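You operate a simulated robot arm through the tools that you are given. There is no shell and no other tool.

You are at the controls of a simulated robot arm. One attempt, no reset.

JOB
Press the pin of the block marked 62 in to 8 mm.
Fine: Free the table, turn the block under the press and lock at HOLD; set the depth dial before pressing; leave the table locked.

It is judged by the outcome, as a careful person would: the job done as asked, and still so three seconds after it is handed in. It fails if anything else is knocked over, pushed out of place, dropped, spilled or broken.

ROBOT AND FRAMES
A 7-joint arm with a fingered hand, fixed in place. Base frame: the origin is on the floor under the middle of its stand, x ahead of it, y to its left, z up. Readings come in mm, degrees, newtons and seconds.
It reaches about 1023 mm from its shoulder. Its first joint turns from -166.0 to 166.0 degrees. Payload 4 kg.
The tool frame sits at the grasp point between the pads (the TCP): z along the fingers, y along the line on which they close. The tips reach 30 mm beyond it. The gripper opens to 104 mm; its body begins 35 mm behind the TCP. The gripper is a hand of 4 fingers: y runs from the thumb to the fingers, the wrist lies at [-15, -113, -190] in the tool frame.
Orientation is told as [roll, pitch, yaw] about the base's x, y, z axes, in that order, counted from this pose: with the fingers straight down and the wrist toward the robot, the tool's x, y and z point along [0, 1, 0], [1, 0, 0] and [0, 0, -1] of the base frame.

CONTROLS
- The arm moves only by the tool apply_moves. Its arguments are lists of equal length, an entry for each row: "delta_pos": the shift along the base's x, y, z in cm, a list of three; "dr": the turn, a rotation vector about the base's x, y, z in rad, a list of three. In form: {"delta_pos": [[x, y, z], ...], "dr": [[ax, ay, az], ...]}. A call has 1 to 20 rows; each row shifts and turns the commanded pose from where the row before left it. A row lasts 0.2 s, in which the tool goes at most 50 mm and 8.6 degrees; a call with a longer step from one row to the next is refused whole. Where a pose cannot be reached the arm comes as near as it can. A force on the tool above 40 N (or 10 N above the force at the start of the call, whichever is more), or a blocked arm, ends the call early, and 0.2 s more pass. In this call time passes only in rows, and 0.2 s behind the last. It gives the time, the measured TCP pose, the force on the tool (base axes), the opening and the grip force at its end, in the units of the frame above (readings bear some noise), with the torque about the TCP (base axes, N m) and any sound that the robot's microphone picked up, and new pictures: "views" is both (left out), scene, wrist or none.
- Cameras (640 x 400 px; columns grow to the right, rows downward): "scene" is fixed at [399.6, -653, 1494]; the picture's right is [0.97, -0.24, 0.00], its down [-0.19, -0.75, -0.64] and it looks along [0.16, 0.62, -0.77] (base axes); focal length 214 px, centre (320, 200). "wrist" rides on the gripper at [61, -92, -130] in the tool frame; the picture's right is [-0.81, 0.28, -0.52], its down [-0.53, -0.71, 0.46] and it looks along [-0.24, 0.64, 0.72] (tool axes); focal length 275 px, centre (320, 200). There is no depth. A picture from a camera that has moved, and an enlarged one, comes with that camera's place and axes in the base frame and with its lens.
- set_fingers(index, middle, ring, thumb_bend, thumb_turn): sets how far each is bent, from 0 (flat) to 1 (curled in); at 0.3 the hand is open as for a grip, at 0.7 the pads meet at the TCP. One left out holds its place. A second passes; each finger stops where it meets its share of the squeeze, and holds until it gets a number again. It is the only way to open and close the hand. It gives what a move gives, with no picture; readings hold the bend of each and the force on the fingers (four entries, about 0 where the hand has none), thumb and palm. thumb_turn goes from beside the hand (0) to across from the fingers (1), as for a grip.
- zoom(camera, box): a new picture of the part [left, top, right, bottom] of that camera's present view, enlarged. No time passes.
- hand_in(): hands the job in; it is judged then, once.

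Places have to be worked out from the pictures, the camera data and where the tool is seen. Open the gripper and draw the arm clear of the work before you hand the job in, unless the task says otherwise.

The tools are called after "Emit:" by a JSON object that holds its "api" and its "payload". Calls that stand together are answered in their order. apply_moves: Moves the arm, as the interface text tells. Its arguments: {"type":"object","properties":{"delta_pos":{"type":"array","items":{"type":"array","items":{"type":"number"}}},"dr":{"type":"array","items":{"type":"array","items":{"type":"number"}}},"views":{"type":"string","enum":["both","scene","wrist","none"]}},"required":["delta_pos","dr"]} The other tools are called the same way: set_fingers (index, middle, ring, thumb_bend, thumb_turn) moves the fingers one by one; zoom (camera, box) takes an enlarged picture of a part of a camera's view; hand_in () hands the job in.

At the start:

```text
t: 0.0
ee_pos: [449.4, 287.4, 1273.7]
tool_rot: [0.0, -0.1, -0.1]
force: [0.2, 0.8, -0.3]
moment: [0.03, -0.01, -0.01]
width: 103.6
gripper_force: 0.1
shape: jaw
bend: [0.3, 0.3, 0.3, 0.3, 0.98]
finger forces: [0.0, 0.1, 0.0, 0.1, 0.1, 0.0]
```

scene: 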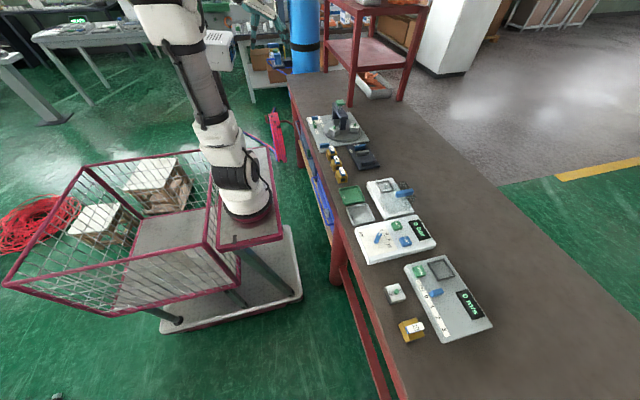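
wrist: 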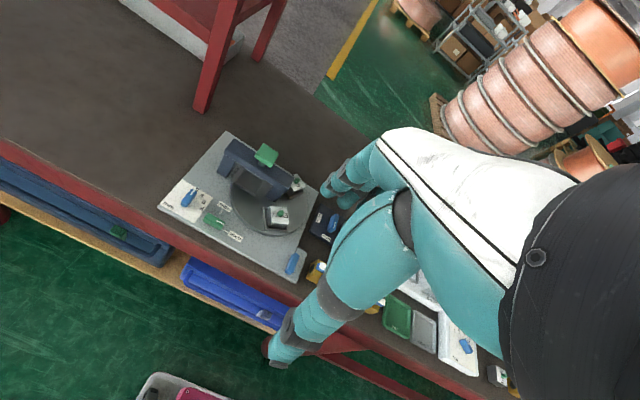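

I start by looking closely at the scene from both cameras to understand the station layout.

Emit:
{"api": "zoom", "payload": {"camera": "scene", "box": [290, 90, 400, 160]}}

Emit:
{"api": "zoom", "payload": {"camera": "wrist", "box": [150, 120, 350, 290]}}

Emit:
{"api": "zoom", "payload": {"camera": "scene", "box": [330, 170, 500, 350]}}

```text
5.71 times, centred on (345, 125) of scene
camera zoom: at [399.6, -653.0, 1494.0], right [0.97, -0.24, 0.0], down [-0.19, -0.75, -0.64], along [0.16, 0.62, -0.77], focal length 1226 px, centre (177, 629)
```

zoom: 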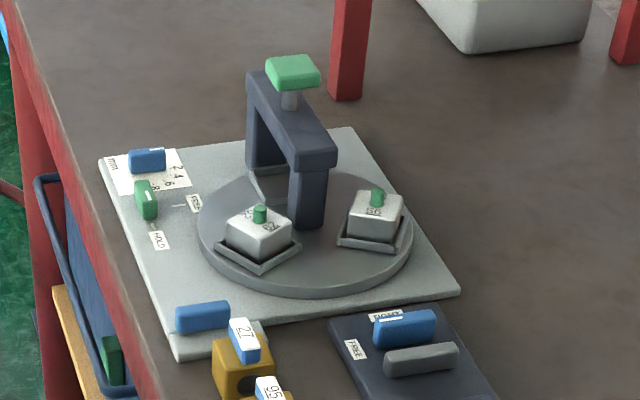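

```text
2.35 times, centred on (250, 205) of wrist
camera zoom: at [355.8, 347.2, 1404.7], right [0.28, -0.81, 0.52], down [-0.71, -0.53, -0.46], along [0.64, -0.24, -0.72], focal length 648 px, centre (485, 188)
```

zoom: 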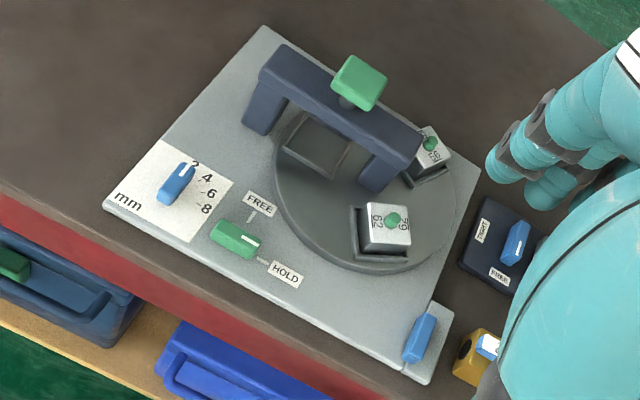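

```text
2.22 times, centred on (415, 260) of scene
camera zoom: at [399.6, -653.0, 1494.0], right [0.97, -0.24, 0.0], down [-0.19, -0.75, -0.64], along [0.16, 0.62, -0.77], focal length 477 px, centre (109, 67)
```

zoom: 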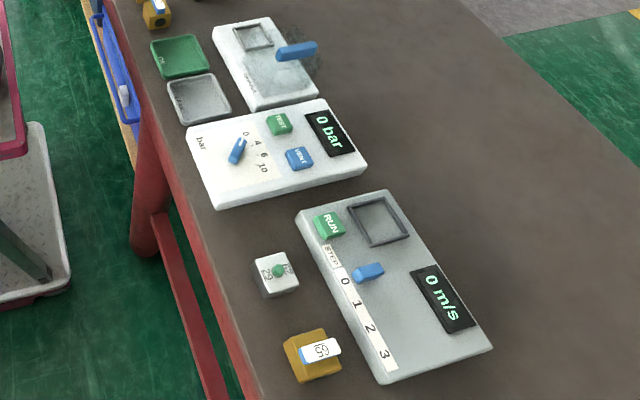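

The press has a turntable with pockets and blocks; I need to read the block labels precisely.

Emit:
{"api": "zoom", "payload": {"camera": "scene", "box": [325, 118, 365, 143]}}

Emit:
{"api": "zoom", "payload": {"camera": "wrist", "box": [255, 195, 305, 230]}}

Emit:
{"api": "zoom", "payload": {"camera": "wrist", "box": [270, 165, 310, 190]}}

Emit:
{"api": "zoom", "payload": {"camera": "scene", "box": [380, 275, 412, 305]}}

Emit:
{"api": "zoom", "payload": {"camera": "wrist", "box": [160, 175, 260, 250]}}

```text
16.00 times, centred on (345, 130) of scene
camera zoom: at [399.6, -653.0, 1494.0], right [0.97, -0.24, 0.0], down [-0.19, -0.75, -0.64], along [0.16, 0.62, -0.77], focal length 3432 px, centre (-80, 1312)
```

zoom: 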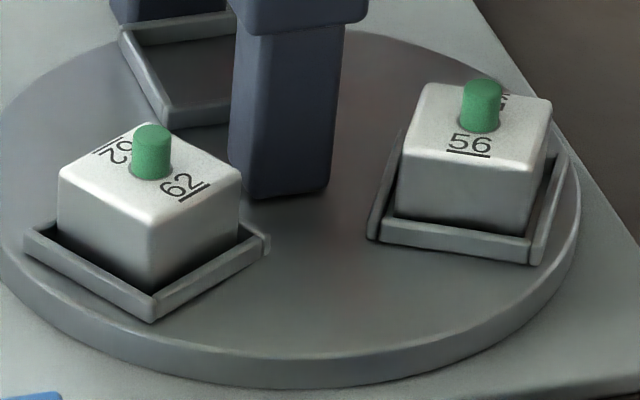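

```text
11.43 times, centred on (280, 212) of wrist
camera zoom: at [355.8, 347.2, 1404.7], right [0.28, -0.81, 0.52], down [-0.71, -0.53, -0.46], along [0.64, -0.24, -0.72], focal length 3146 px, centre (777, 57)
```

zoom: 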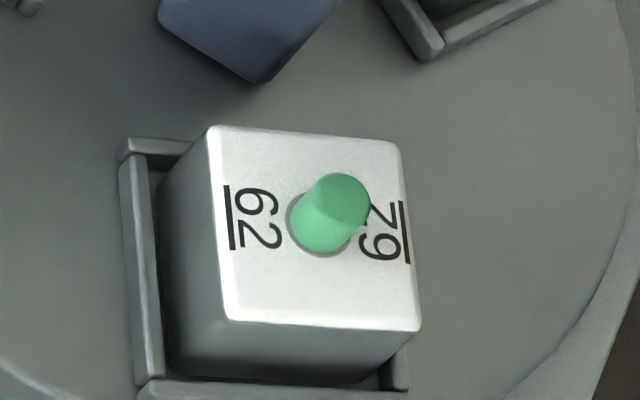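

```text
16.00 times, centred on (290, 178) of wrist
camera zoom: at [355.8, 347.2, 1404.7], right [0.28, -0.81, 0.52], down [-0.71, -0.53, -0.46], along [0.64, -0.24, -0.72], focal length 4404 px, centre (800, 560)
```

zoom: 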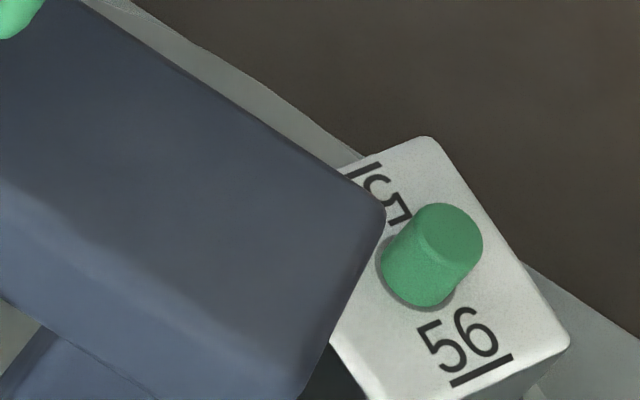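

```text
13.33 times, centred on (396, 290) of scene
camera zoom: at [399.6, -653.0, 1494.0], right [0.97, -0.24, 0.0], down [-0.19, -0.75, -0.64], along [0.16, 0.62, -0.77], focal length 2860 px, centre (-693, -1000)
```

zoom: 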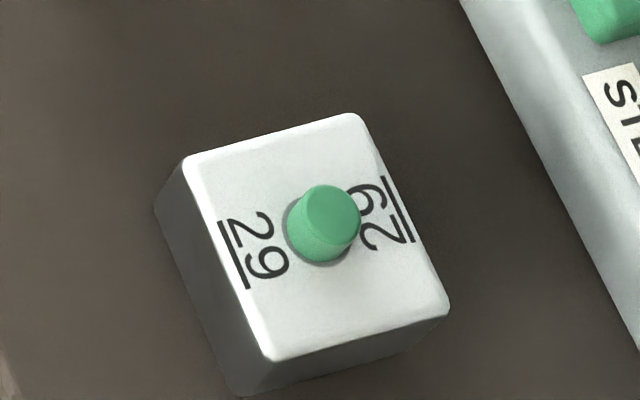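

```text
5.33 times, centred on (210, 212) of wrist
camera zoom: at [355.8, 347.2, 1404.7], right [0.28, -0.81, 0.52], down [-0.71, -0.53, -0.46], along [0.64, -0.24, -0.72], focal length 1468 px, centre (907, 133)
```

zoom: 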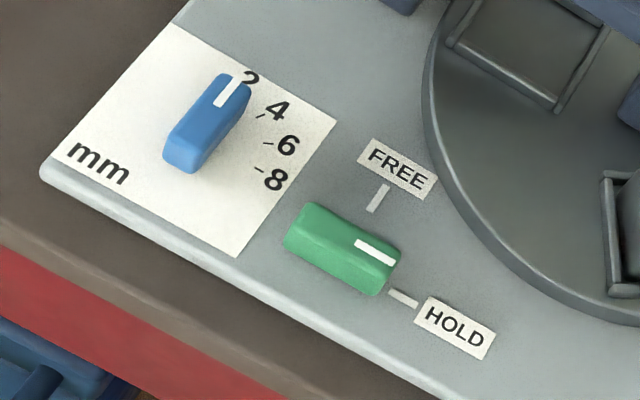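

The turntable block reads 62 (the underline settles it), while the loose block at the near end reads 29. Next I look closer at the press, the corner blue piece and the neighbours.

Emit:
{"api": "zoom", "payload": {"camera": "wrist", "box": [270, 230, 330, 290]}}

Emit:
{"api": "zoom", "payload": {"camera": "scene", "box": [310, 135, 350, 165]}}

Emit:
{"api": "zoom", "payload": {"camera": "scene", "box": [320, 95, 360, 125]}}

Emit:
{"api": "zoom", "payload": {"camera": "scene", "box": [302, 110, 332, 140]}}

Emit:
{"api": "zoom", "payload": {"camera": "wrist", "box": [210, 130, 300, 210]}}

```text
6.67 times, centred on (300, 260) of wrist
camera zoom: at [355.8, 347.2, 1404.7], right [0.28, -0.81, 0.52], down [-0.71, -0.53, -0.46], along [0.64, -0.24, -0.72], focal length 1835 px, centre (453, -200)
```

zoom: 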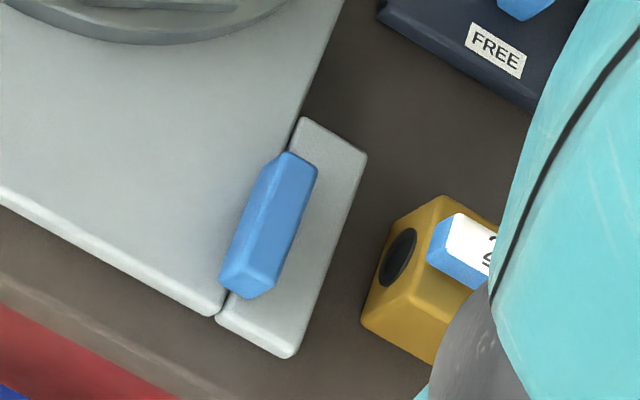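

```text
13.33 times, centred on (330, 150) of scene
camera zoom: at [399.6, -653.0, 1494.0], right [0.97, -0.24, 0.0], down [-0.19, -0.75, -0.64], along [0.16, 0.62, -0.77], focal length 2860 px, centre (187, 867)
```

zoom: 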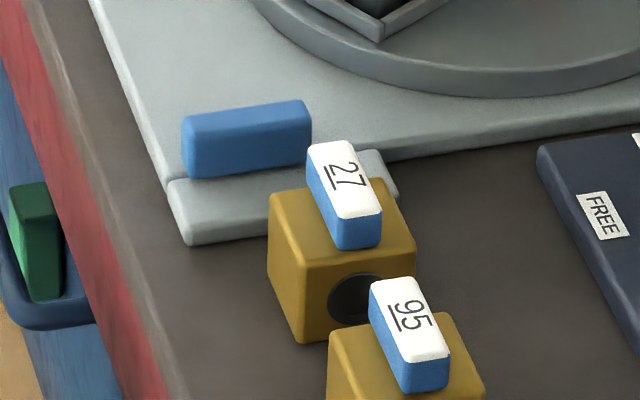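

```text
13.33 times, centred on (340, 110) of scene
camera zoom: at [399.6, -653.0, 1494.0], right [0.97, -0.24, 0.0], down [-0.19, -0.75, -0.64], along [0.16, 0.62, -0.77], focal length 2860 px, centre (53, 1400)
```

zoom: 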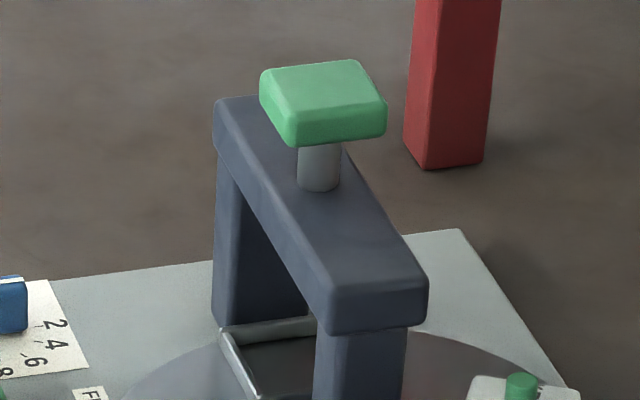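

```text
13.33 times, centred on (317, 125) of scene
camera zoom: at [399.6, -653.0, 1494.0], right [0.97, -0.24, 0.0], down [-0.19, -0.75, -0.64], along [0.16, 0.62, -0.77], focal length 2860 px, centre (360, 1200)
```

zoom: 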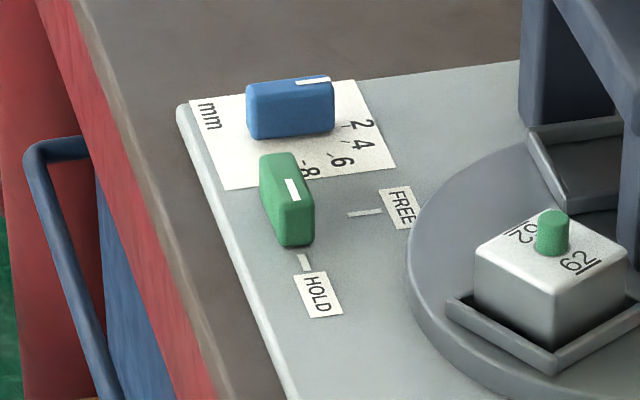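

```text
5.00 times, centred on (255, 170) of wrist
camera zoom: at [355.8, 347.2, 1404.7], right [0.28, -0.81, 0.52], down [-0.71, -0.53, -0.46], along [0.64, -0.24, -0.72], focal length 1376 px, centre (645, 350)
```

zoom: 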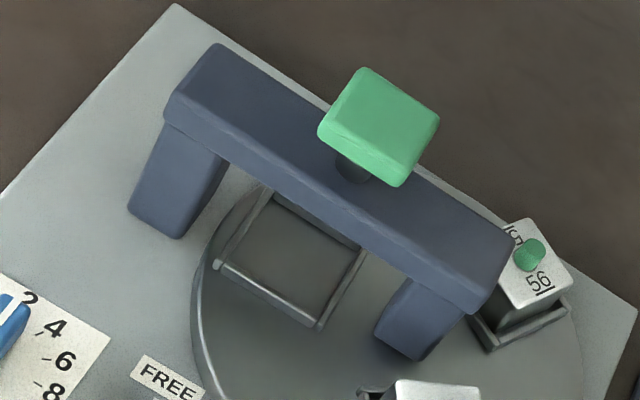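

The key parts triangulate to: turntable centre ≈(755,286), 62 pin ≈(702,255,914), press cap ≈(755,348,981), HOLD/FREE knob ≈(625,363,870), and depth dial ≈(641,429,870). While clear in free air, I try a pointing hand shape with one finger out and the rest curled.

Emit:
{"api": "set_fingers", "payload": {"index": 0.3, "middle": 1.0, "ring": 1.0}}

Emit:
{"api": "zoom", "payload": {"camera": "wrist", "box": [0, 0, 640, 400]}}

Emit:
{"api": "zoom", "payload": {"camera": "scene", "box": [220, 0, 320, 70]}}

```text
t: 1.0
ee_pos: [448.3, 285.9, 1274.1]
tool_rot: [0.0, 0.0, -0.1]
force: [0.1, -1.1, -0.1]
moment: [-0.02, 0.02, -0.02]
width: 102.8
gripper_force: 0.1
shape: fingers
bend: [0.3, 1.0, 1.0, 0.3, 0.98]
finger forces: [0.1, 0.1, 0.1, 0.0, 0.1, 0.1]
```

```text
1.00 times, centred on (320, 200) of wrist (not enlarged: the box is as wide or as high as the picture)
camera zoom: at [355.8, 347.2, 1404.7], right [0.28, -0.81, 0.52], down [-0.71, -0.53, -0.46], along [0.64, -0.24, -0.72], focal length 275 px, centre (320, 200)
```

zoom: 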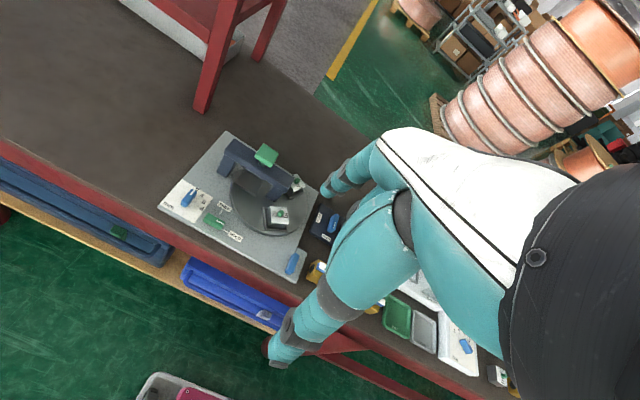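

```text
5.71 times, centred on (270, 35) of scene
camera zoom: at [399.6, -653.0, 1494.0], right [0.97, -0.24, 0.0], down [-0.19, -0.75, -0.64], along [0.16, 0.62, -0.77], focal length 1226 px, centre (606, 1143)
```

zoom: 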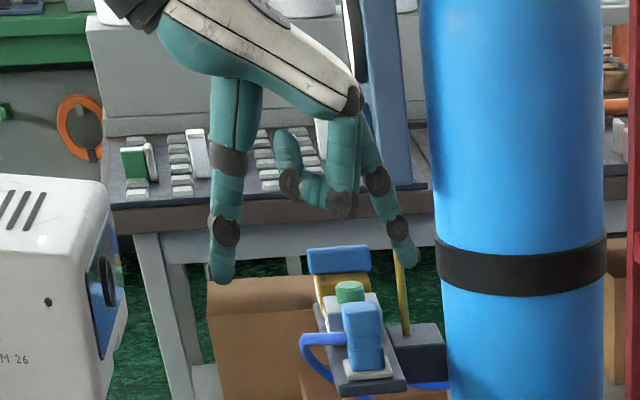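

The scene camera gives a clean side profile of the hand: the index and thumb hang down, and the curled fingers sit about 30 mm higher. I now look at the index–thumb pinch geometry partially closed.

Emit:
{"api": "set_fingers", "payload": {"index": 0.55, "thumb_bend": 0.55, "thumb_turn": 1.0}}

Emit:
{"api": "zoom", "payload": {"camera": "scene", "box": [225, 0, 305, 55]}}

Emit:
{"api": "zoom", "payload": {"camera": "wrist", "box": [240, 100, 480, 400]}}

```text
t: 2.0
ee_pos: [447.8, 287.3, 1273.7]
tool_rot: [0.0, 0.1, 0.1]
force: [0.1, 0.0, -0.2]
moment: [0.01, 0.01, -0.01]
width: 39.3
gripper_force: 0.0
shape: fingers
bend: [0.55, 1.0, 1.0, 0.55, 1.0]
finger forces: [0.1, 0.0, 0.0, 0.1, 0.0, 0.0]
```

```text
7.27 times, centred on (265, 28) of scene
camera zoom: at [399.6, -653.0, 1494.0], right [0.97, -0.24, 0.0], down [-0.19, -0.75, -0.64], along [0.16, 0.62, -0.77], focal length 1560 px, centre (720, 1454)
```

zoom: 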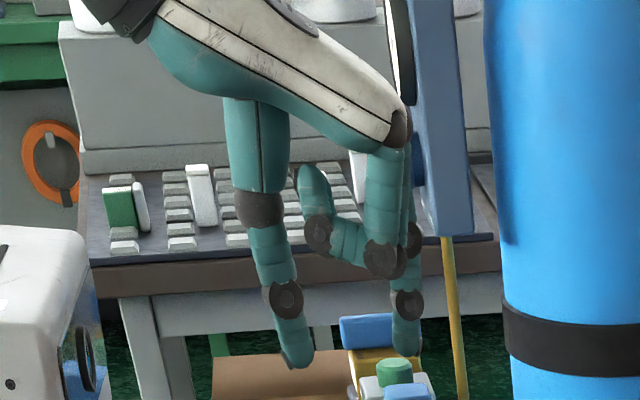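

```text
1.33 times, centred on (360, 250) of wrist
camera zoom: at [355.8, 347.2, 1404.7], right [0.28, -0.81, 0.52], down [-0.71, -0.53, -0.46], along [0.64, -0.24, -0.72], focal length 367 px, centre (267, 133)
```

zoom: 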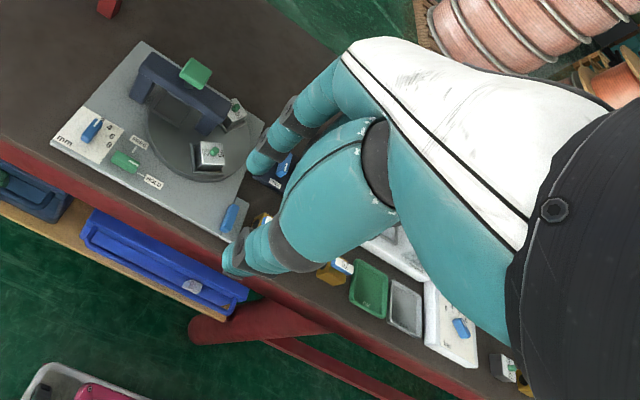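

Pinch geometry at bend 0.55: the gap is about 39 mm, with the tips near z +31 in the tool frame. I move to a hover above the HOLD/FREE knob at roughly (627,372,1034) to refine positions.

Emit:
{"api": "apply_moves", "payload": {"delta_pos": [[2.24, 1.06, -3.0], [2.24, 1.06, -3.0], [2.24, 1.06, -3.0], [2.24, 1.06, -3.0], [2.24, 1.06, -3.0], [2.24, 1.06, -3.0], [2.24, 1.06, -3.0], [2.24, 1.06, -3.0], [0, 0, 0]], "dr": [[0, 0, 0], [0, 0, 0], [0, 0, 0], [0, 0, 0], [0, 0, 0], [0, 0, 0], [0, 0, 0], [0, 0, 0], [0, 0, 0]], "views": "both"}}

Emit:
{"api": "zoom", "payload": {"camera": "scene", "box": [290, 70, 370, 120]}}

Emit:
{"api": "zoom", "payload": {"camera": "wrist", "box": [160, 100, 400, 300]}}

```text
t: 4.0
ee_pos: [630.6, 374.3, 1036.1]
tool_rot: [0.1, 0.0, 0.0]
force: [-0.3, -0.7, -0.5]
moment: [0.01, -0.01, 0.0]
width: 39.2
gripper_force: 0.1
shape: fingers
bend: [0.55, 1.0, 1.0, 0.55, 1.0]
finger forces: [0.1, 0.0, 0.1, 0.0, 0.0, 0.0]
camera wrist: at [537.7, 435.5, 1166.3], right [0.28, -0.81, 0.52], down [-0.71, -0.53, -0.46], along [0.64, -0.24, -0.72], focal length 275 px, centre (320, 200)
```

scene: 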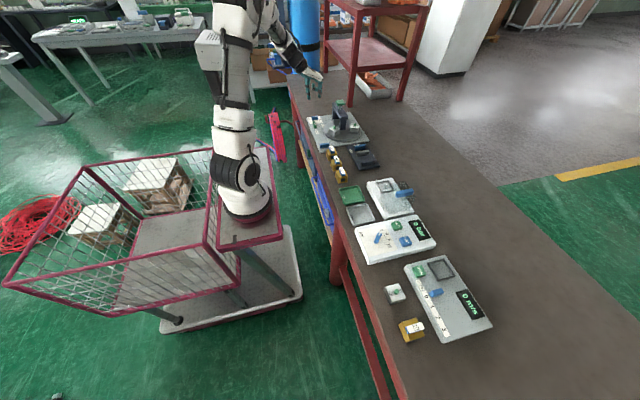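
wrist: 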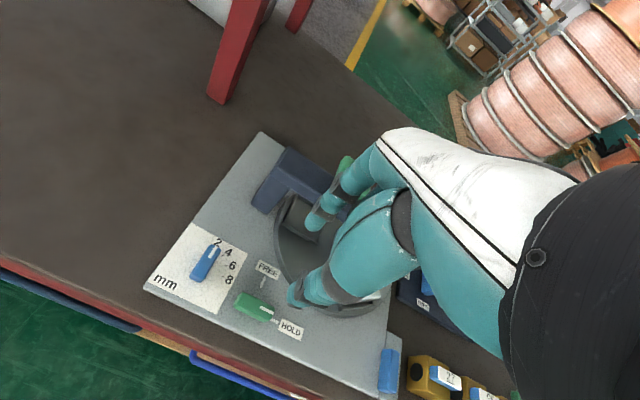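

```text
8.00 times, centred on (330, 95) of scene
camera zoom: at [399.6, -653.0, 1494.0], right [0.97, -0.24, 0.0], down [-0.19, -0.75, -0.64], along [0.16, 0.62, -0.77], focal length 1716 px, centre (240, 1040)
```

zoom: 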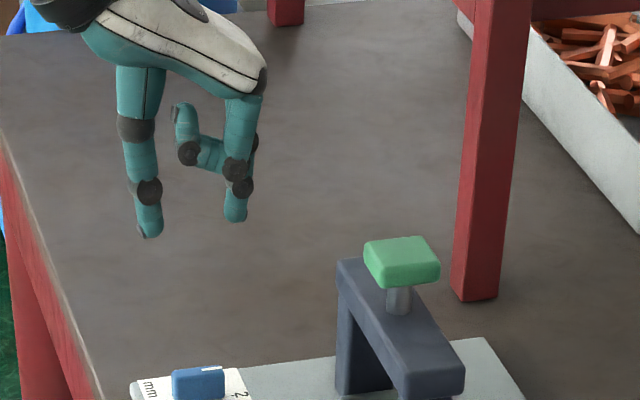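

```text
2.00 times, centred on (280, 200) of wrist
camera zoom: at [537.7, 435.5, 1166.3], right [0.28, -0.81, 0.52], down [-0.71, -0.53, -0.46], along [0.64, -0.24, -0.72], focal length 551 px, centre (400, 200)
```

zoom: 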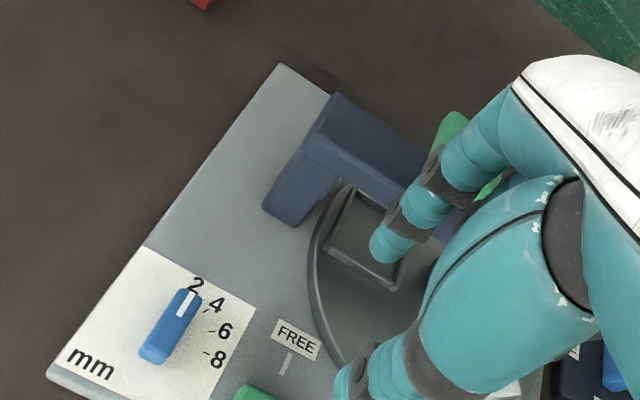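

Arm motion follows commands well. I zoom on the knob area from the closer wrist camera to refine the knob and dial positions.

Emit:
{"api": "zoom", "payload": {"camera": "wrist", "box": [140, 225, 310, 345]}}

Emit:
{"api": "zoom", "payload": {"camera": "scene", "box": [302, 110, 334, 138]}}

```text
3.33 times, centred on (225, 285) of wrist
camera zoom: at [537.7, 435.5, 1166.3], right [0.28, -0.81, 0.52], down [-0.71, -0.53, -0.46], along [0.64, -0.24, -0.72], focal length 918 px, centre (637, -83)
```

zoom: 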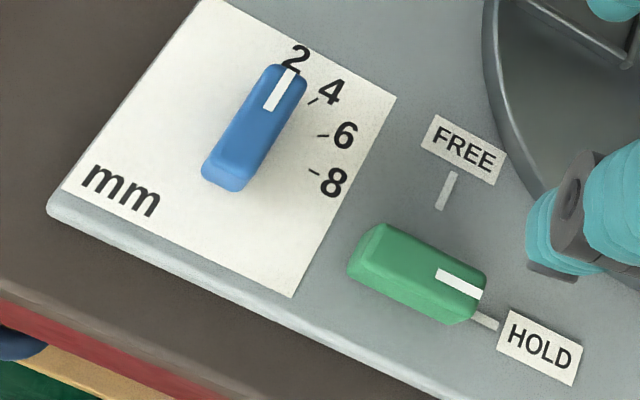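

```text
14.29 times, centred on (318, 124) of scene
camera zoom: at [399.6, -653.0, 1494.0], right [0.97, -0.24, 0.0], down [-0.19, -0.75, -0.64], along [0.16, 0.62, -0.77], focal length 3064 px, centre (349, 1286)
```

zoom: 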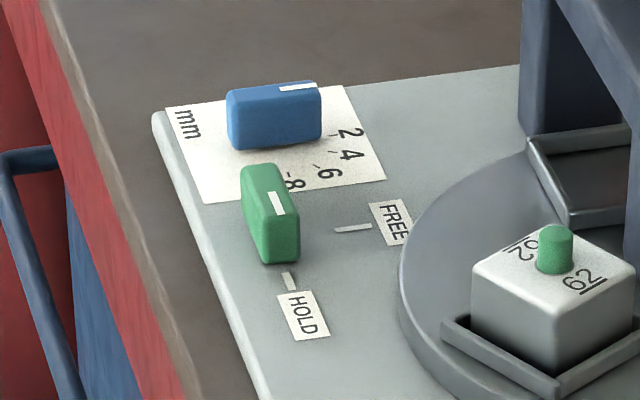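

Refined estimates: plate z≈858, green knob pivot ≈(624.5,362.5) with its top at ≈880, dial pivot ≈(641,428) with 8 lying toward −y. I lower partway over the green knob and check alignment.

Emit:
{"api": "apply_moves", "payload": {"delta_pos": [[-0.15, -0.3, -2.8], [-0.15, -0.3, -2.8], [-0.1, -0.3, -2.8], [-0.1, -0.3, -2.7], [0, 0, 0]], "dr": [[0, 0, 0], [0, 0, 0], [0, 0, 0], [0, 0, 0], [0, 0, 0]], "views": "wrist"}}

Emit:
{"api": "zoom", "payload": {"camera": "scene", "box": [300, 95, 340, 135]}}

Emit:
{"api": "zoom", "payload": {"camera": "wrist", "box": [180, 200, 370, 330]}}

```text
t: 5.2
ee_pos: [623.4, 358.5, 923.6]
tool_rot: [-0.1, 0.0, 0.0]
force: [0.0, 0.5, -0.4]
moment: [0.01, -0.01, -0.02]
width: 39.8
gripper_force: 0.1
shape: fingers
bend: [0.55, 1.0, 1.0, 0.55, 1.0]
finger forces: [0.1, 0.0, 0.1, 0.1, 0.0, 0.0]
camera wrist: at [530.3, 419.8, 1053.9], right [0.27, -0.81, 0.52], down [-0.71, -0.53, -0.46], along [0.64, -0.24, -0.72], focal length 275 px, centre (320, 200)
```

wrist: 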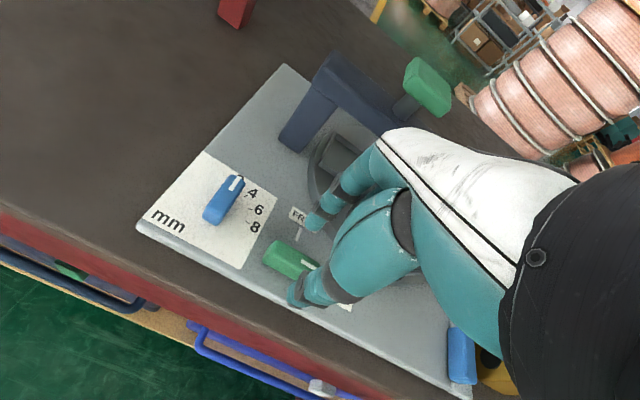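

```text
10.00 times, centred on (320, 115) of scene
camera zoom: at [399.6, -653.0, 1494.0], right [0.97, -0.24, 0.0], down [-0.19, -0.75, -0.64], along [0.16, 0.62, -0.77], focal length 2145 px, centre (320, 1050)
```

zoom: 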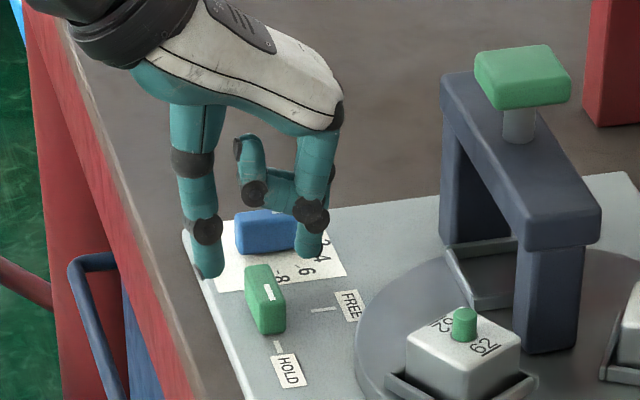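

```text
3.08 times, centred on (275, 265) of wrist
camera zoom: at [530.3, 419.8, 1053.9], right [0.27, -0.81, 0.52], down [-0.71, -0.53, -0.46], along [0.64, -0.24, -0.72], focal length 847 px, centre (458, 0)
```

zoom: 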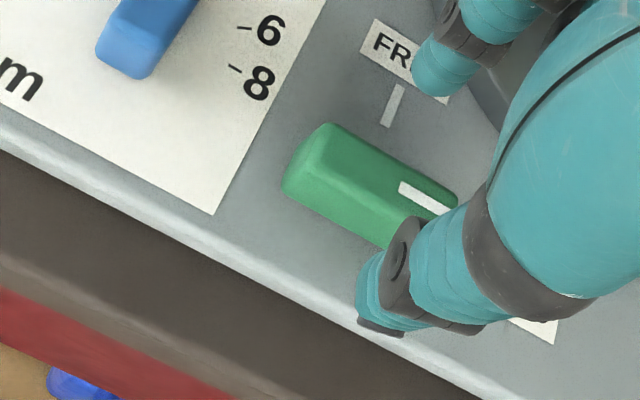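

TCP is truly about (622,359,924), with the knob between thumb and index. I descend to z≈896 centred on the knob.

Emit:
{"api": "apply_moves", "payload": {"delta_pos": [[0.32, 0.22, -1.0], [0, 0, -1.0], [0, 0, -0.8], [0, 0, 0]], "dr": [[0, 0, 0], [0, 0, 0], [0, 0, 0], [0, 0, 0]], "views": "wrist"}}

Emit:
{"api": "zoom", "payload": {"camera": "scene", "box": [302, 105, 334, 137]}}

Emit:
{"api": "zoom", "payload": {"camera": "wrist", "box": [200, 180, 360, 320]}}

```text
t: 6.2
ee_pos: [624.9, 361.8, 894.5]
tool_rot: [0.0, 0.0, -0.1]
force: [0.0, -0.7, 0.4]
moment: [0.01, -0.03, 0.02]
width: 39.3
gripper_force: 0.1
shape: fingers
bend: [0.55, 1.0, 1.0, 0.55, 1.0]
finger forces: [0.0, 0.1, 0.1, 0.0, 0.1, 0.0]
camera wrist: at [533.2, 422.0, 1025.1], right [0.28, -0.81, 0.52], down [-0.71, -0.53, -0.46], along [0.64, -0.24, -0.72], focal length 275 px, centre (320, 200)
```

wrist: 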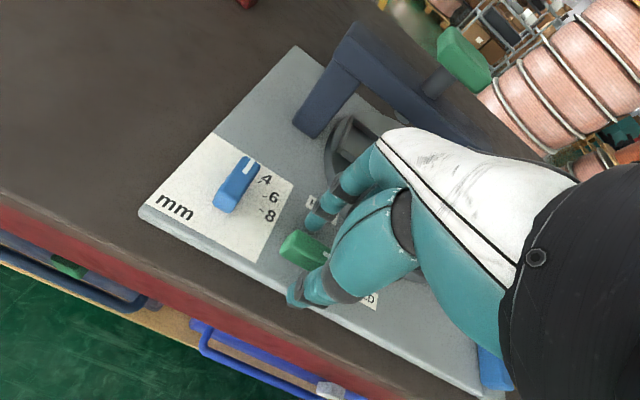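

```text
12.50 times, centred on (318, 121) of scene
camera zoom: at [399.6, -653.0, 1494.0], right [0.97, -0.24, 0.0], down [-0.19, -0.75, -0.64], along [0.16, 0.62, -0.77], focal length 2681 px, centre (345, 1188)
```

zoom: 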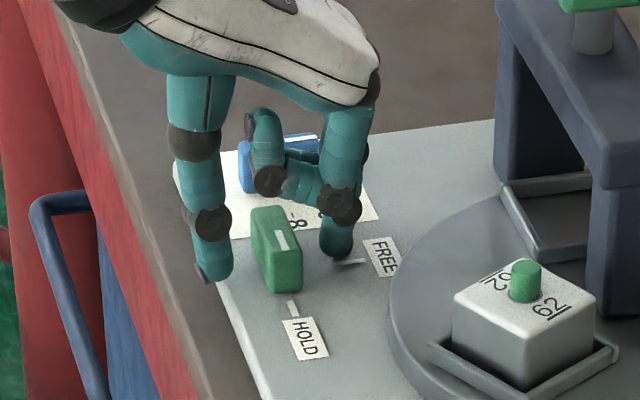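

```text
2.86 times, centred on (280, 250) of wrist
camera zoom: at [533.2, 422.0, 1025.1], right [0.28, -0.81, 0.52], down [-0.71, -0.53, -0.46], along [0.64, -0.24, -0.72], focal length 786 px, centre (434, 57)
```

zoom: 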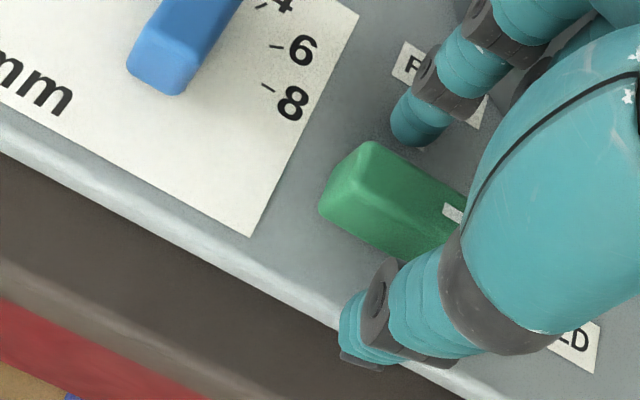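

The knob sits between index and thumb with the tips just above the plate. I close index and thumb on it.

Emit:
{"api": "set_fingers", "payload": {"index": 0.67, "thumb_bend": 0.67}}

Emit:
{"api": "zoom", "payload": {"camera": "scene", "box": [302, 105, 334, 137]}}

Emit:
{"api": "zoom", "payload": {"camera": "wrist", "box": [200, 180, 360, 320]}}

```text
t: 7.2
ee_pos: [625.6, 361.5, 894.6]
tool_rot: [0.0, 0.1, -0.1]
force: [-1.6, -0.1, -0.2]
moment: [-0.01, -0.01, -0.02]
width: 13.2
gripper_force: 1.1
shape: fingers
bend: [0.66, 1.0, 1.0, 0.65, 1.0]
finger forces: [1.0, 0.0, 0.0, 0.0, 1.8, 0.0]
```

```text
12.50 times, centred on (318, 121) of scene
camera zoom: at [399.6, -653.0, 1494.0], right [0.97, -0.24, 0.0], down [-0.19, -0.75, -0.64], along [0.16, 0.62, -0.77], focal length 2681 px, centre (345, 1188)
```

zoom: 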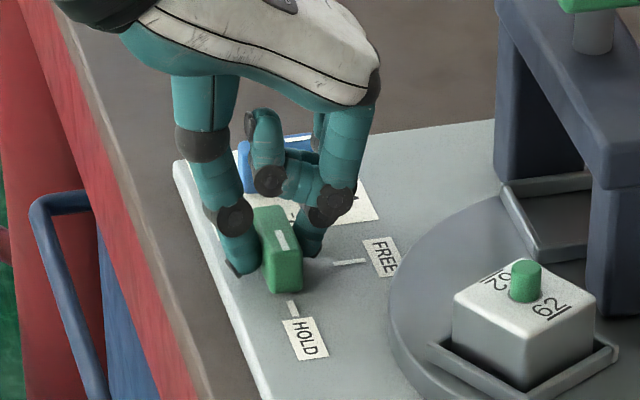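

```text
2.86 times, centred on (280, 250) of wrist
camera zoom: at [533.2, 422.0, 1025.1], right [0.28, -0.81, 0.52], down [-0.71, -0.53, -0.46], along [0.64, -0.24, -0.72], focal length 786 px, centre (434, 57)
```

zoom: 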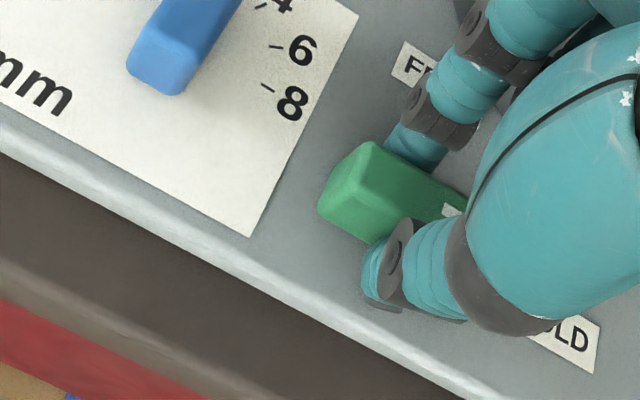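

Contact on both sides. I squeeze a bit more, then turn +45° about vertical first and check.

Emit:
{"api": "set_fingers", "payload": {"index": 0.72, "thumb_bend": 0.72}}

Emit:
{"api": "apply_moves", "payload": {"delta_pos": [[0, 0, 0], [0, 0, 0], [0, 0, 0], [0, 0, 0], [0, 0, 0], [0, 0, 0]], "dr": [[0, 0, 0.131], [0, 0, 0.131], [0, 0, 0.131], [0, 0, 0.131], [0, 0, 0.131], [0, 0, 0.131]], "views": "both"}}

Emit:
{"api": "zoom", "payload": {"camera": "scene", "box": [302, 105, 334, 137]}}

```text
t: 8.2
ee_pos: [625.8, 360.5, 894.3]
tool_rot: [0.0, 0.0, 0.0]
force: [-1.0, 1.5, -2.7]
moment: [0.01, 0.0, -0.05]
width: 11.1
gripper_force: 5.7
shape: fingers
bend: [0.71, 1.0, 1.0, 0.66, 1.0]
finger forces: [4.9, 0.1, 0.0, 0.1, 5.7, 0.0]
```

```text
t: 9.6
ee_pos: [626.3, 361.2, 893.9]
tool_rot: [0.0, 0.0, 45.2]
force: [-0.1, 1.0, -2.0]
moment: [0.0, -0.02, -0.03]
width: 10.8
gripper_force: 5.9
shape: fingers
bend: [0.71, 1.0, 1.0, 0.67, 1.0]
finger forces: [5.7, 0.0, 0.0, 0.1, 5.6, 0.0]
camera wrist: at [516.7, 339.3, 1024.8], right [0.77, -0.38, 0.52], down [-0.12, -0.88, -0.46], along [0.63, 0.29, -0.72], focal length 275 px, centre (320, 200)
```

scene: 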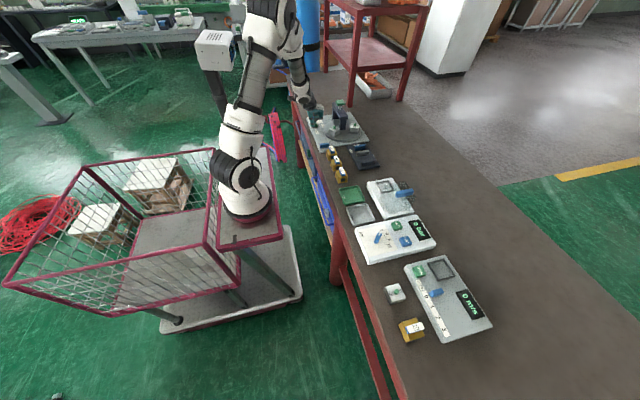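
wrist: 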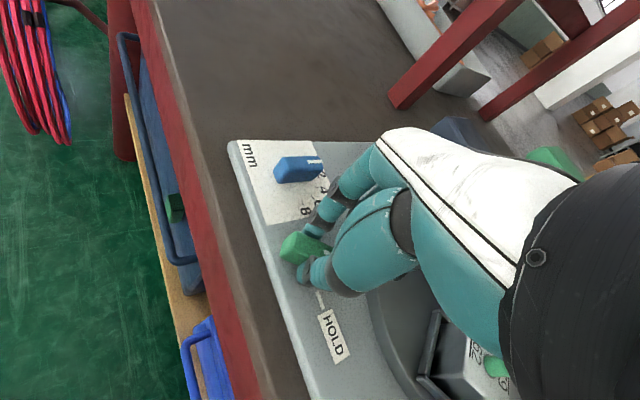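

```text
12.50 times, centred on (318, 121) of scene
camera zoom: at [399.6, -653.0, 1494.0], right [0.97, -0.24, 0.0], down [-0.19, -0.75, -0.64], along [0.16, 0.62, -0.77], focal length 2681 px, centre (345, 1188)
```

zoom: 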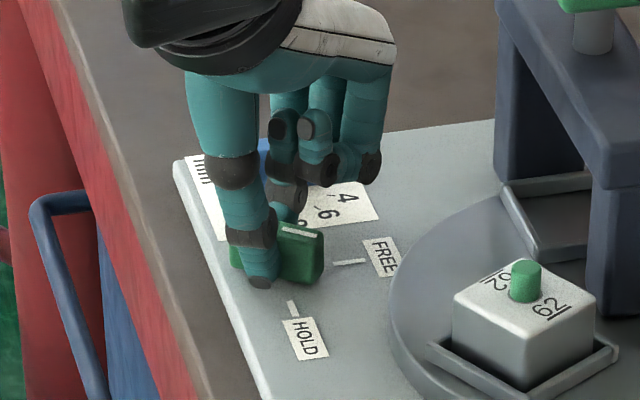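

The knob is turning with the hand. I continue the remaining 45° to FREE.

Emit:
{"api": "apply_moves", "payload": {"delta_pos": [[0, 0, 0], [0, 0, 0], [0, 0, 0], [0, 0, 0], [0, 0, 0], [0, 0, 0]], "dr": [[0, 0, 0.131], [0, 0, 0.131], [0, 0, 0.131], [0, 0, 0.131], [0, 0, 0.131], [0, 0, 0.131]], "views": "both"}}

Emit:
{"api": "zoom", "payload": {"camera": "scene", "box": [302, 105, 334, 137]}}

Emit:
{"api": "zoom", "payload": {"camera": "wrist", "box": [220, 150, 420, 330]}}

```text
t: 11.0
ee_pos: [625.7, 361.1, 896.1]
tool_rot: [0.0, -0.1, 90.2]
force: [3.8, 2.2, -2.8]
moment: [0.06, -0.08, -0.05]
width: 11.0
gripper_force: 6.2
shape: fingers
bend: [0.71, 1.0, 1.0, 0.67, 1.0]
finger forces: [7.2, 0.0, 0.0, 0.0, 5.1, 0.0]
camera wrist: at [563.4, 269.1, 1025.4], right [0.81, 0.28, 0.52], down [0.54, -0.71, -0.46], along [0.24, 0.65, -0.72], focal length 275 px, centre (320, 200)
```

scene: 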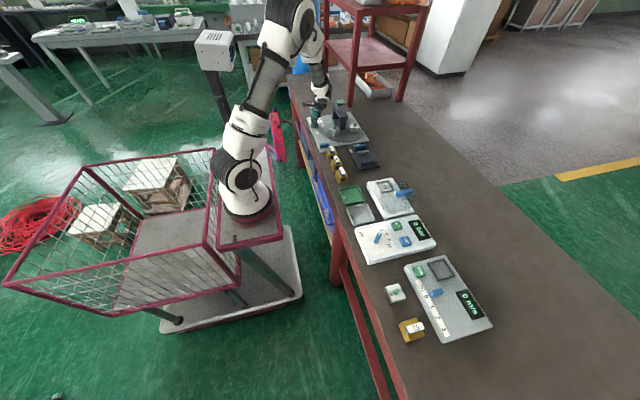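
wrist: 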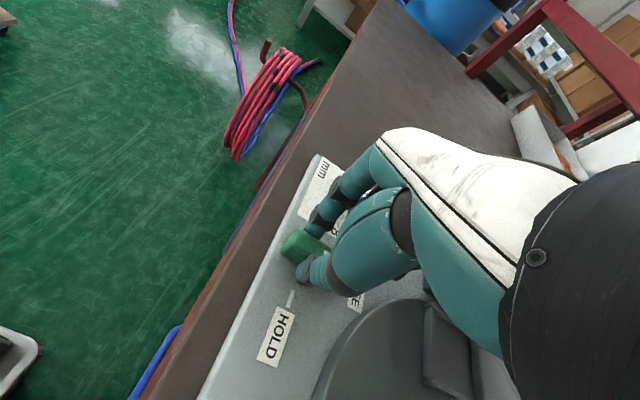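

```text
12.50 times, centred on (318, 121) of scene
camera zoom: at [399.6, -653.0, 1494.0], right [0.97, -0.24, 0.0], down [-0.19, -0.75, -0.64], along [0.16, 0.62, -0.77], focal length 2681 px, centre (345, 1188)
```

zoom: 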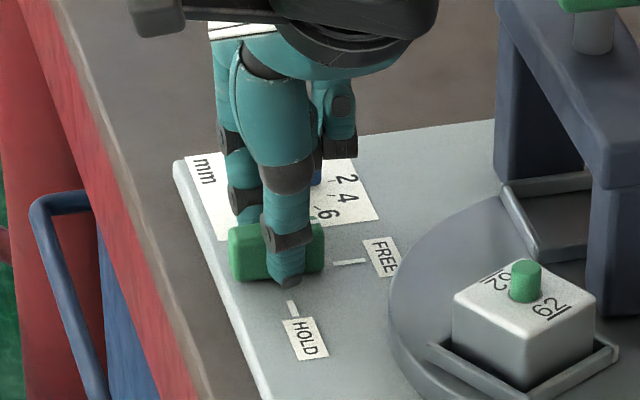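

```text
2.22 times, centred on (320, 240) of wrist
camera zoom: at [563.4, 269.1, 1025.4], right [0.81, 0.28, 0.52], down [0.54, -0.71, -0.46], along [0.24, 0.65, -0.72], focal length 612 px, centre (320, 111)
```

zoom: 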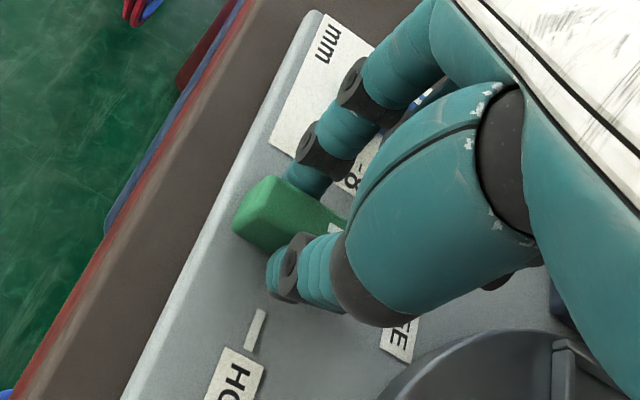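

The knob now points at FREE. I release slightly and lift straight up.

Emit:
{"api": "set_fingers", "payload": {"index": 0.57, "thumb_bend": 0.57}}

Emit:
{"api": "apply_moves", "payload": {"delta_pos": [[0, 0, 1.5], [0, 0, 3], [0, -1, 4], [0, -1, 4], [0, -1, 4], [0, 0, 0]], "dr": [[0, 0, 0], [0, 0, 0], [0, 0, 0], [0, 0, 0], [0, 0, 0], [0, 0, 0]], "views": "wrist"}}

Emit:
{"api": "zoom", "payload": {"camera": "scene", "box": [300, 95, 370, 145]}}

Emit:
{"api": "zoom", "payload": {"camera": "scene", "box": [302, 110, 334, 138]}}

```text
t: 12.0
ee_pos: [625.7, 360.9, 895.3]
tool_rot: [0.1, -0.1, 90.1]
force: [0.7, -0.8, 0.1]
moment: [-0.04, 0.01, 0.01]
width: 36.0
gripper_force: 0.0
shape: fingers
bend: [0.56, 1.0, 1.0, 0.56, 1.0]
finger forces: [0.0, 0.0, 0.0, 0.0, 0.1, 0.0]
```

```text
t: 13.4
ee_pos: [626.4, 330.9, 1059.2]
tool_rot: [0.0, 0.0, 90.2]
force: [-0.3, 0.5, 0.0]
moment: [0.03, -0.02, 0.01]
width: 35.8
gripper_force: 0.0
shape: fingers
bend: [0.56, 1.0, 1.0, 0.56, 1.0]
finger forces: [0.1, 0.0, 0.1, 0.0, 0.0, 0.1]
camera wrist: at [563.6, 238.4, 1189.2], right [0.81, 0.28, 0.52], down [0.53, -0.71, -0.46], along [0.24, 0.64, -0.72], focal length 275 px, centre (320, 200)
```

wrist: 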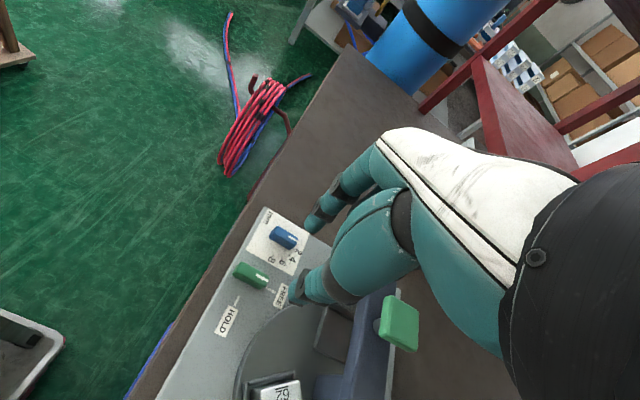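

```text
8.00 times, centred on (335, 120) of scene
camera zoom: at [399.6, -653.0, 1494.0], right [0.97, -0.24, 0.0], down [-0.19, -0.75, -0.64], along [0.16, 0.62, -0.77], focal length 1716 px, centre (200, 840)
```

zoom: 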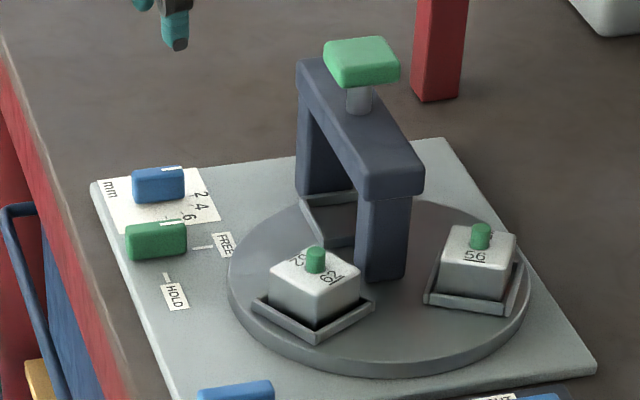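

```text
14.29 times, centred on (318, 124) of scene
camera zoom: at [399.6, -653.0, 1494.0], right [0.97, -0.24, 0.0], down [-0.19, -0.75, -0.64], along [0.16, 0.62, -0.77], focal length 3064 px, centre (349, 1286)
```

zoom: 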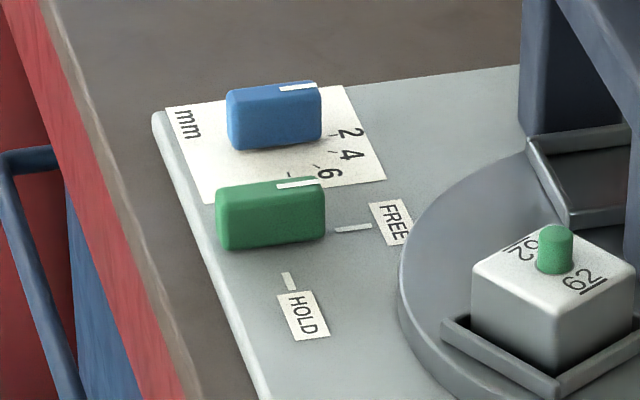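

FREE is set and the table pockets sit at 120° spacing. My plan is to straddle the 56 pocket on the open front side with index and thumb, and sweep it clockwise 120° so 62 goes under the press. I move to hover above the 56 block with the hand opened to about 68 mm and yaw 60°.

Emit:
{"api": "set_fingers", "payload": {"index": 0.44, "thumb_bend": 0.44}}

Emit:
{"api": "apply_moves", "payload": {"delta_pos": [[3.6, -3.0, 0], [3.7, -2.2, 0], [3.7, -1.2, 0], [3.7, -0.8, 0], [3.6, -0.3, 0], [0, 0, 0]], "dr": [[0, 0, -0.131], [0, 0, -0.131], [0, 0, -0.131], [0, 0, -0.131], [0, 0, 0], [0, 0, 0]], "views": "both"}}

Emit:
{"api": "zoom", "payload": {"camera": "scene", "box": [310, 70, 390, 140]}}

Emit:
{"api": "zoom", "payload": {"camera": "wrist", "box": [160, 130, 400, 330]}}

```text
t: 14.4
ee_pos: [626.4, 330.6, 1058.1]
tool_rot: [0.1, 0.1, 90.1]
force: [0.3, 0.6, -0.7]
moment: [0.0, 0.0, 0.03]
width: 67.0
gripper_force: 0.2
shape: fingers
bend: [0.44, 1.0, 1.0, 0.44, 0.99]
finger forces: [0.0, 0.0, 0.0, 0.1, 0.1, 0.0]
```

```text
t: 15.8
ee_pos: [809.4, 259.4, 1060.2]
tool_rot: [0.0, 0.0, 59.9]
force: [0.8, -0.2, 0.7]
moment: [0.0, 0.0, 0.04]
width: 67.2
gripper_force: 0.0
shape: fingers
bend: [0.44, 1.0, 1.0, 0.44, 0.99]
finger forces: [0.1, 0.0, 0.0, 0.0, 0.0, 0.0]
camera wrist: at [710.2, 209.3, 1190.8], right [0.84, -0.17, 0.52], down [0.11, -0.88, -0.46], along [0.53, 0.44, -0.72], focal length 275 px, centre (320, 200)
```

scene: 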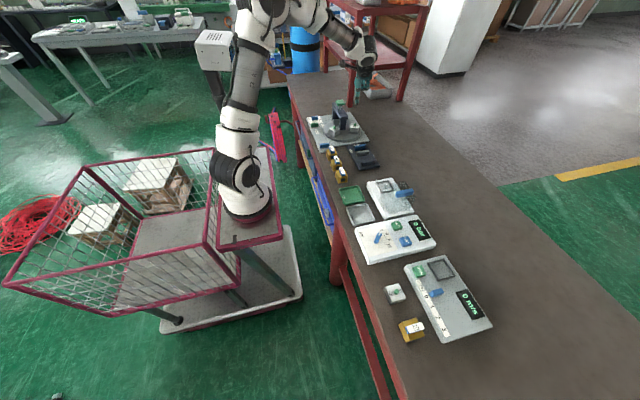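
wrist: 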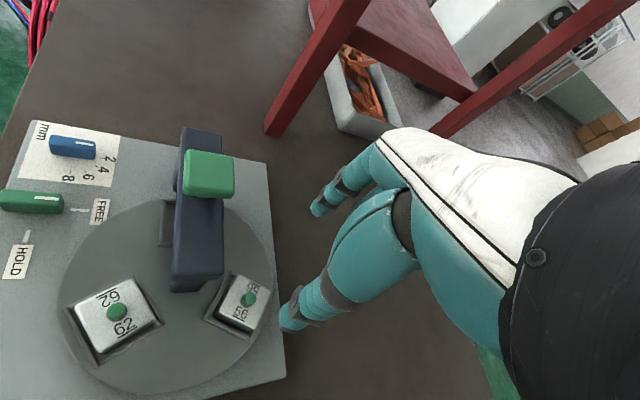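

```text
5.71 times, centred on (350, 105) of scene
camera zoom: at [399.6, -653.0, 1494.0], right [0.97, -0.24, 0.0], down [-0.19, -0.75, -0.64], along [0.16, 0.62, -0.77], focal length 1226 px, centre (149, 743)
```

zoom: 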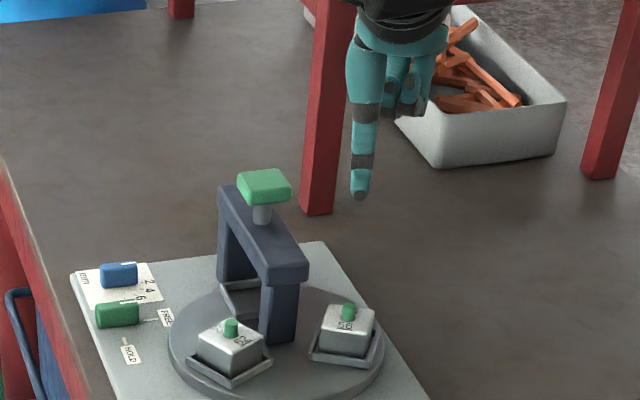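

```text
2.00 times, centred on (280, 230) of wrist
camera zoom: at [710.2, 209.3, 1190.8], right [0.84, -0.17, 0.52], down [0.11, -0.88, -0.46], along [0.53, 0.44, -0.72], focal length 551 px, centre (400, 140)
```

zoom: 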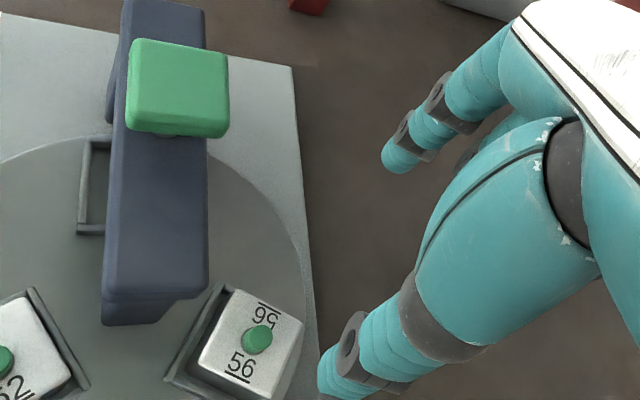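

The wrist view confirms the 56 pocket at ≈(808,255.5) and table centre ≈(755.3,286). I descend straddling it, shifted about 11 mm outward so the curled fingers clear the 56 pin, stopping first at z≈925.

Emit:
{"api": "apply_moves", "payload": {"delta_pos": [[0.87, -0.85, -3.4], [0, 0, -3.4], [0, 0, -3.4], [0, 0, -3.4], [0, 0, 0]], "dr": [[0, 0, 0], [0, 0, 0], [0, 0, 0], [0, 0, 0], [0, 0, 0]], "views": "wrist"}}

Emit:
{"api": "zoom", "payload": {"camera": "scene", "box": [330, 95, 380, 140]}}

Emit:
{"api": "zoom", "payload": {"camera": "wrist", "box": [200, 150, 380, 340]}}

```text
t: 17.0
ee_pos: [816.1, 248.7, 924.9]
tool_rot: [0.1, 0.0, 60.1]
force: [0.1, -0.5, 0.0]
moment: [-0.02, 0.0, 0.02]
width: 67.2
gripper_force: 0.0
shape: fingers
bend: [0.44, 1.0, 1.0, 0.44, 0.99]
finger forces: [0.0, 0.0, 0.1, 0.1, 0.0, 0.0]
camera wrist: at [716.3, 199.6, 1055.3], right [0.84, -0.17, 0.52], down [0.11, -0.88, -0.46], along [0.53, 0.44, -0.72], focal length 275 px, centre (320, 200)
```

wrist: 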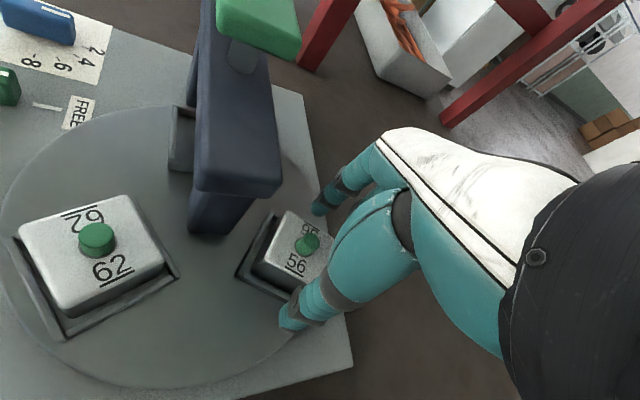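

```text
8.89 times, centred on (355, 118) of scene
camera zoom: at [399.6, -653.0, 1494.0], right [0.97, -0.24, 0.0], down [-0.19, -0.75, -0.64], along [0.16, 0.62, -0.77], focal length 1906 px, centre (9, 933)
```

zoom: 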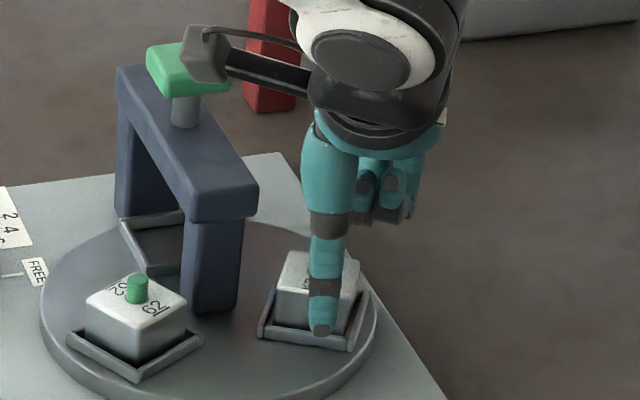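

```text
2.11 times, centred on (290, 245) of wrist
camera zoom: at [716.3, 199.6, 1055.3], right [0.84, -0.17, 0.52], down [0.11, -0.88, -0.46], along [0.53, 0.44, -0.72], focal length 580 px, centre (383, 105)
```

zoom: 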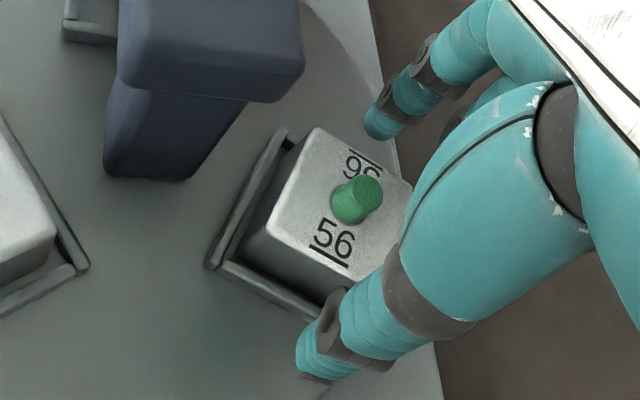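

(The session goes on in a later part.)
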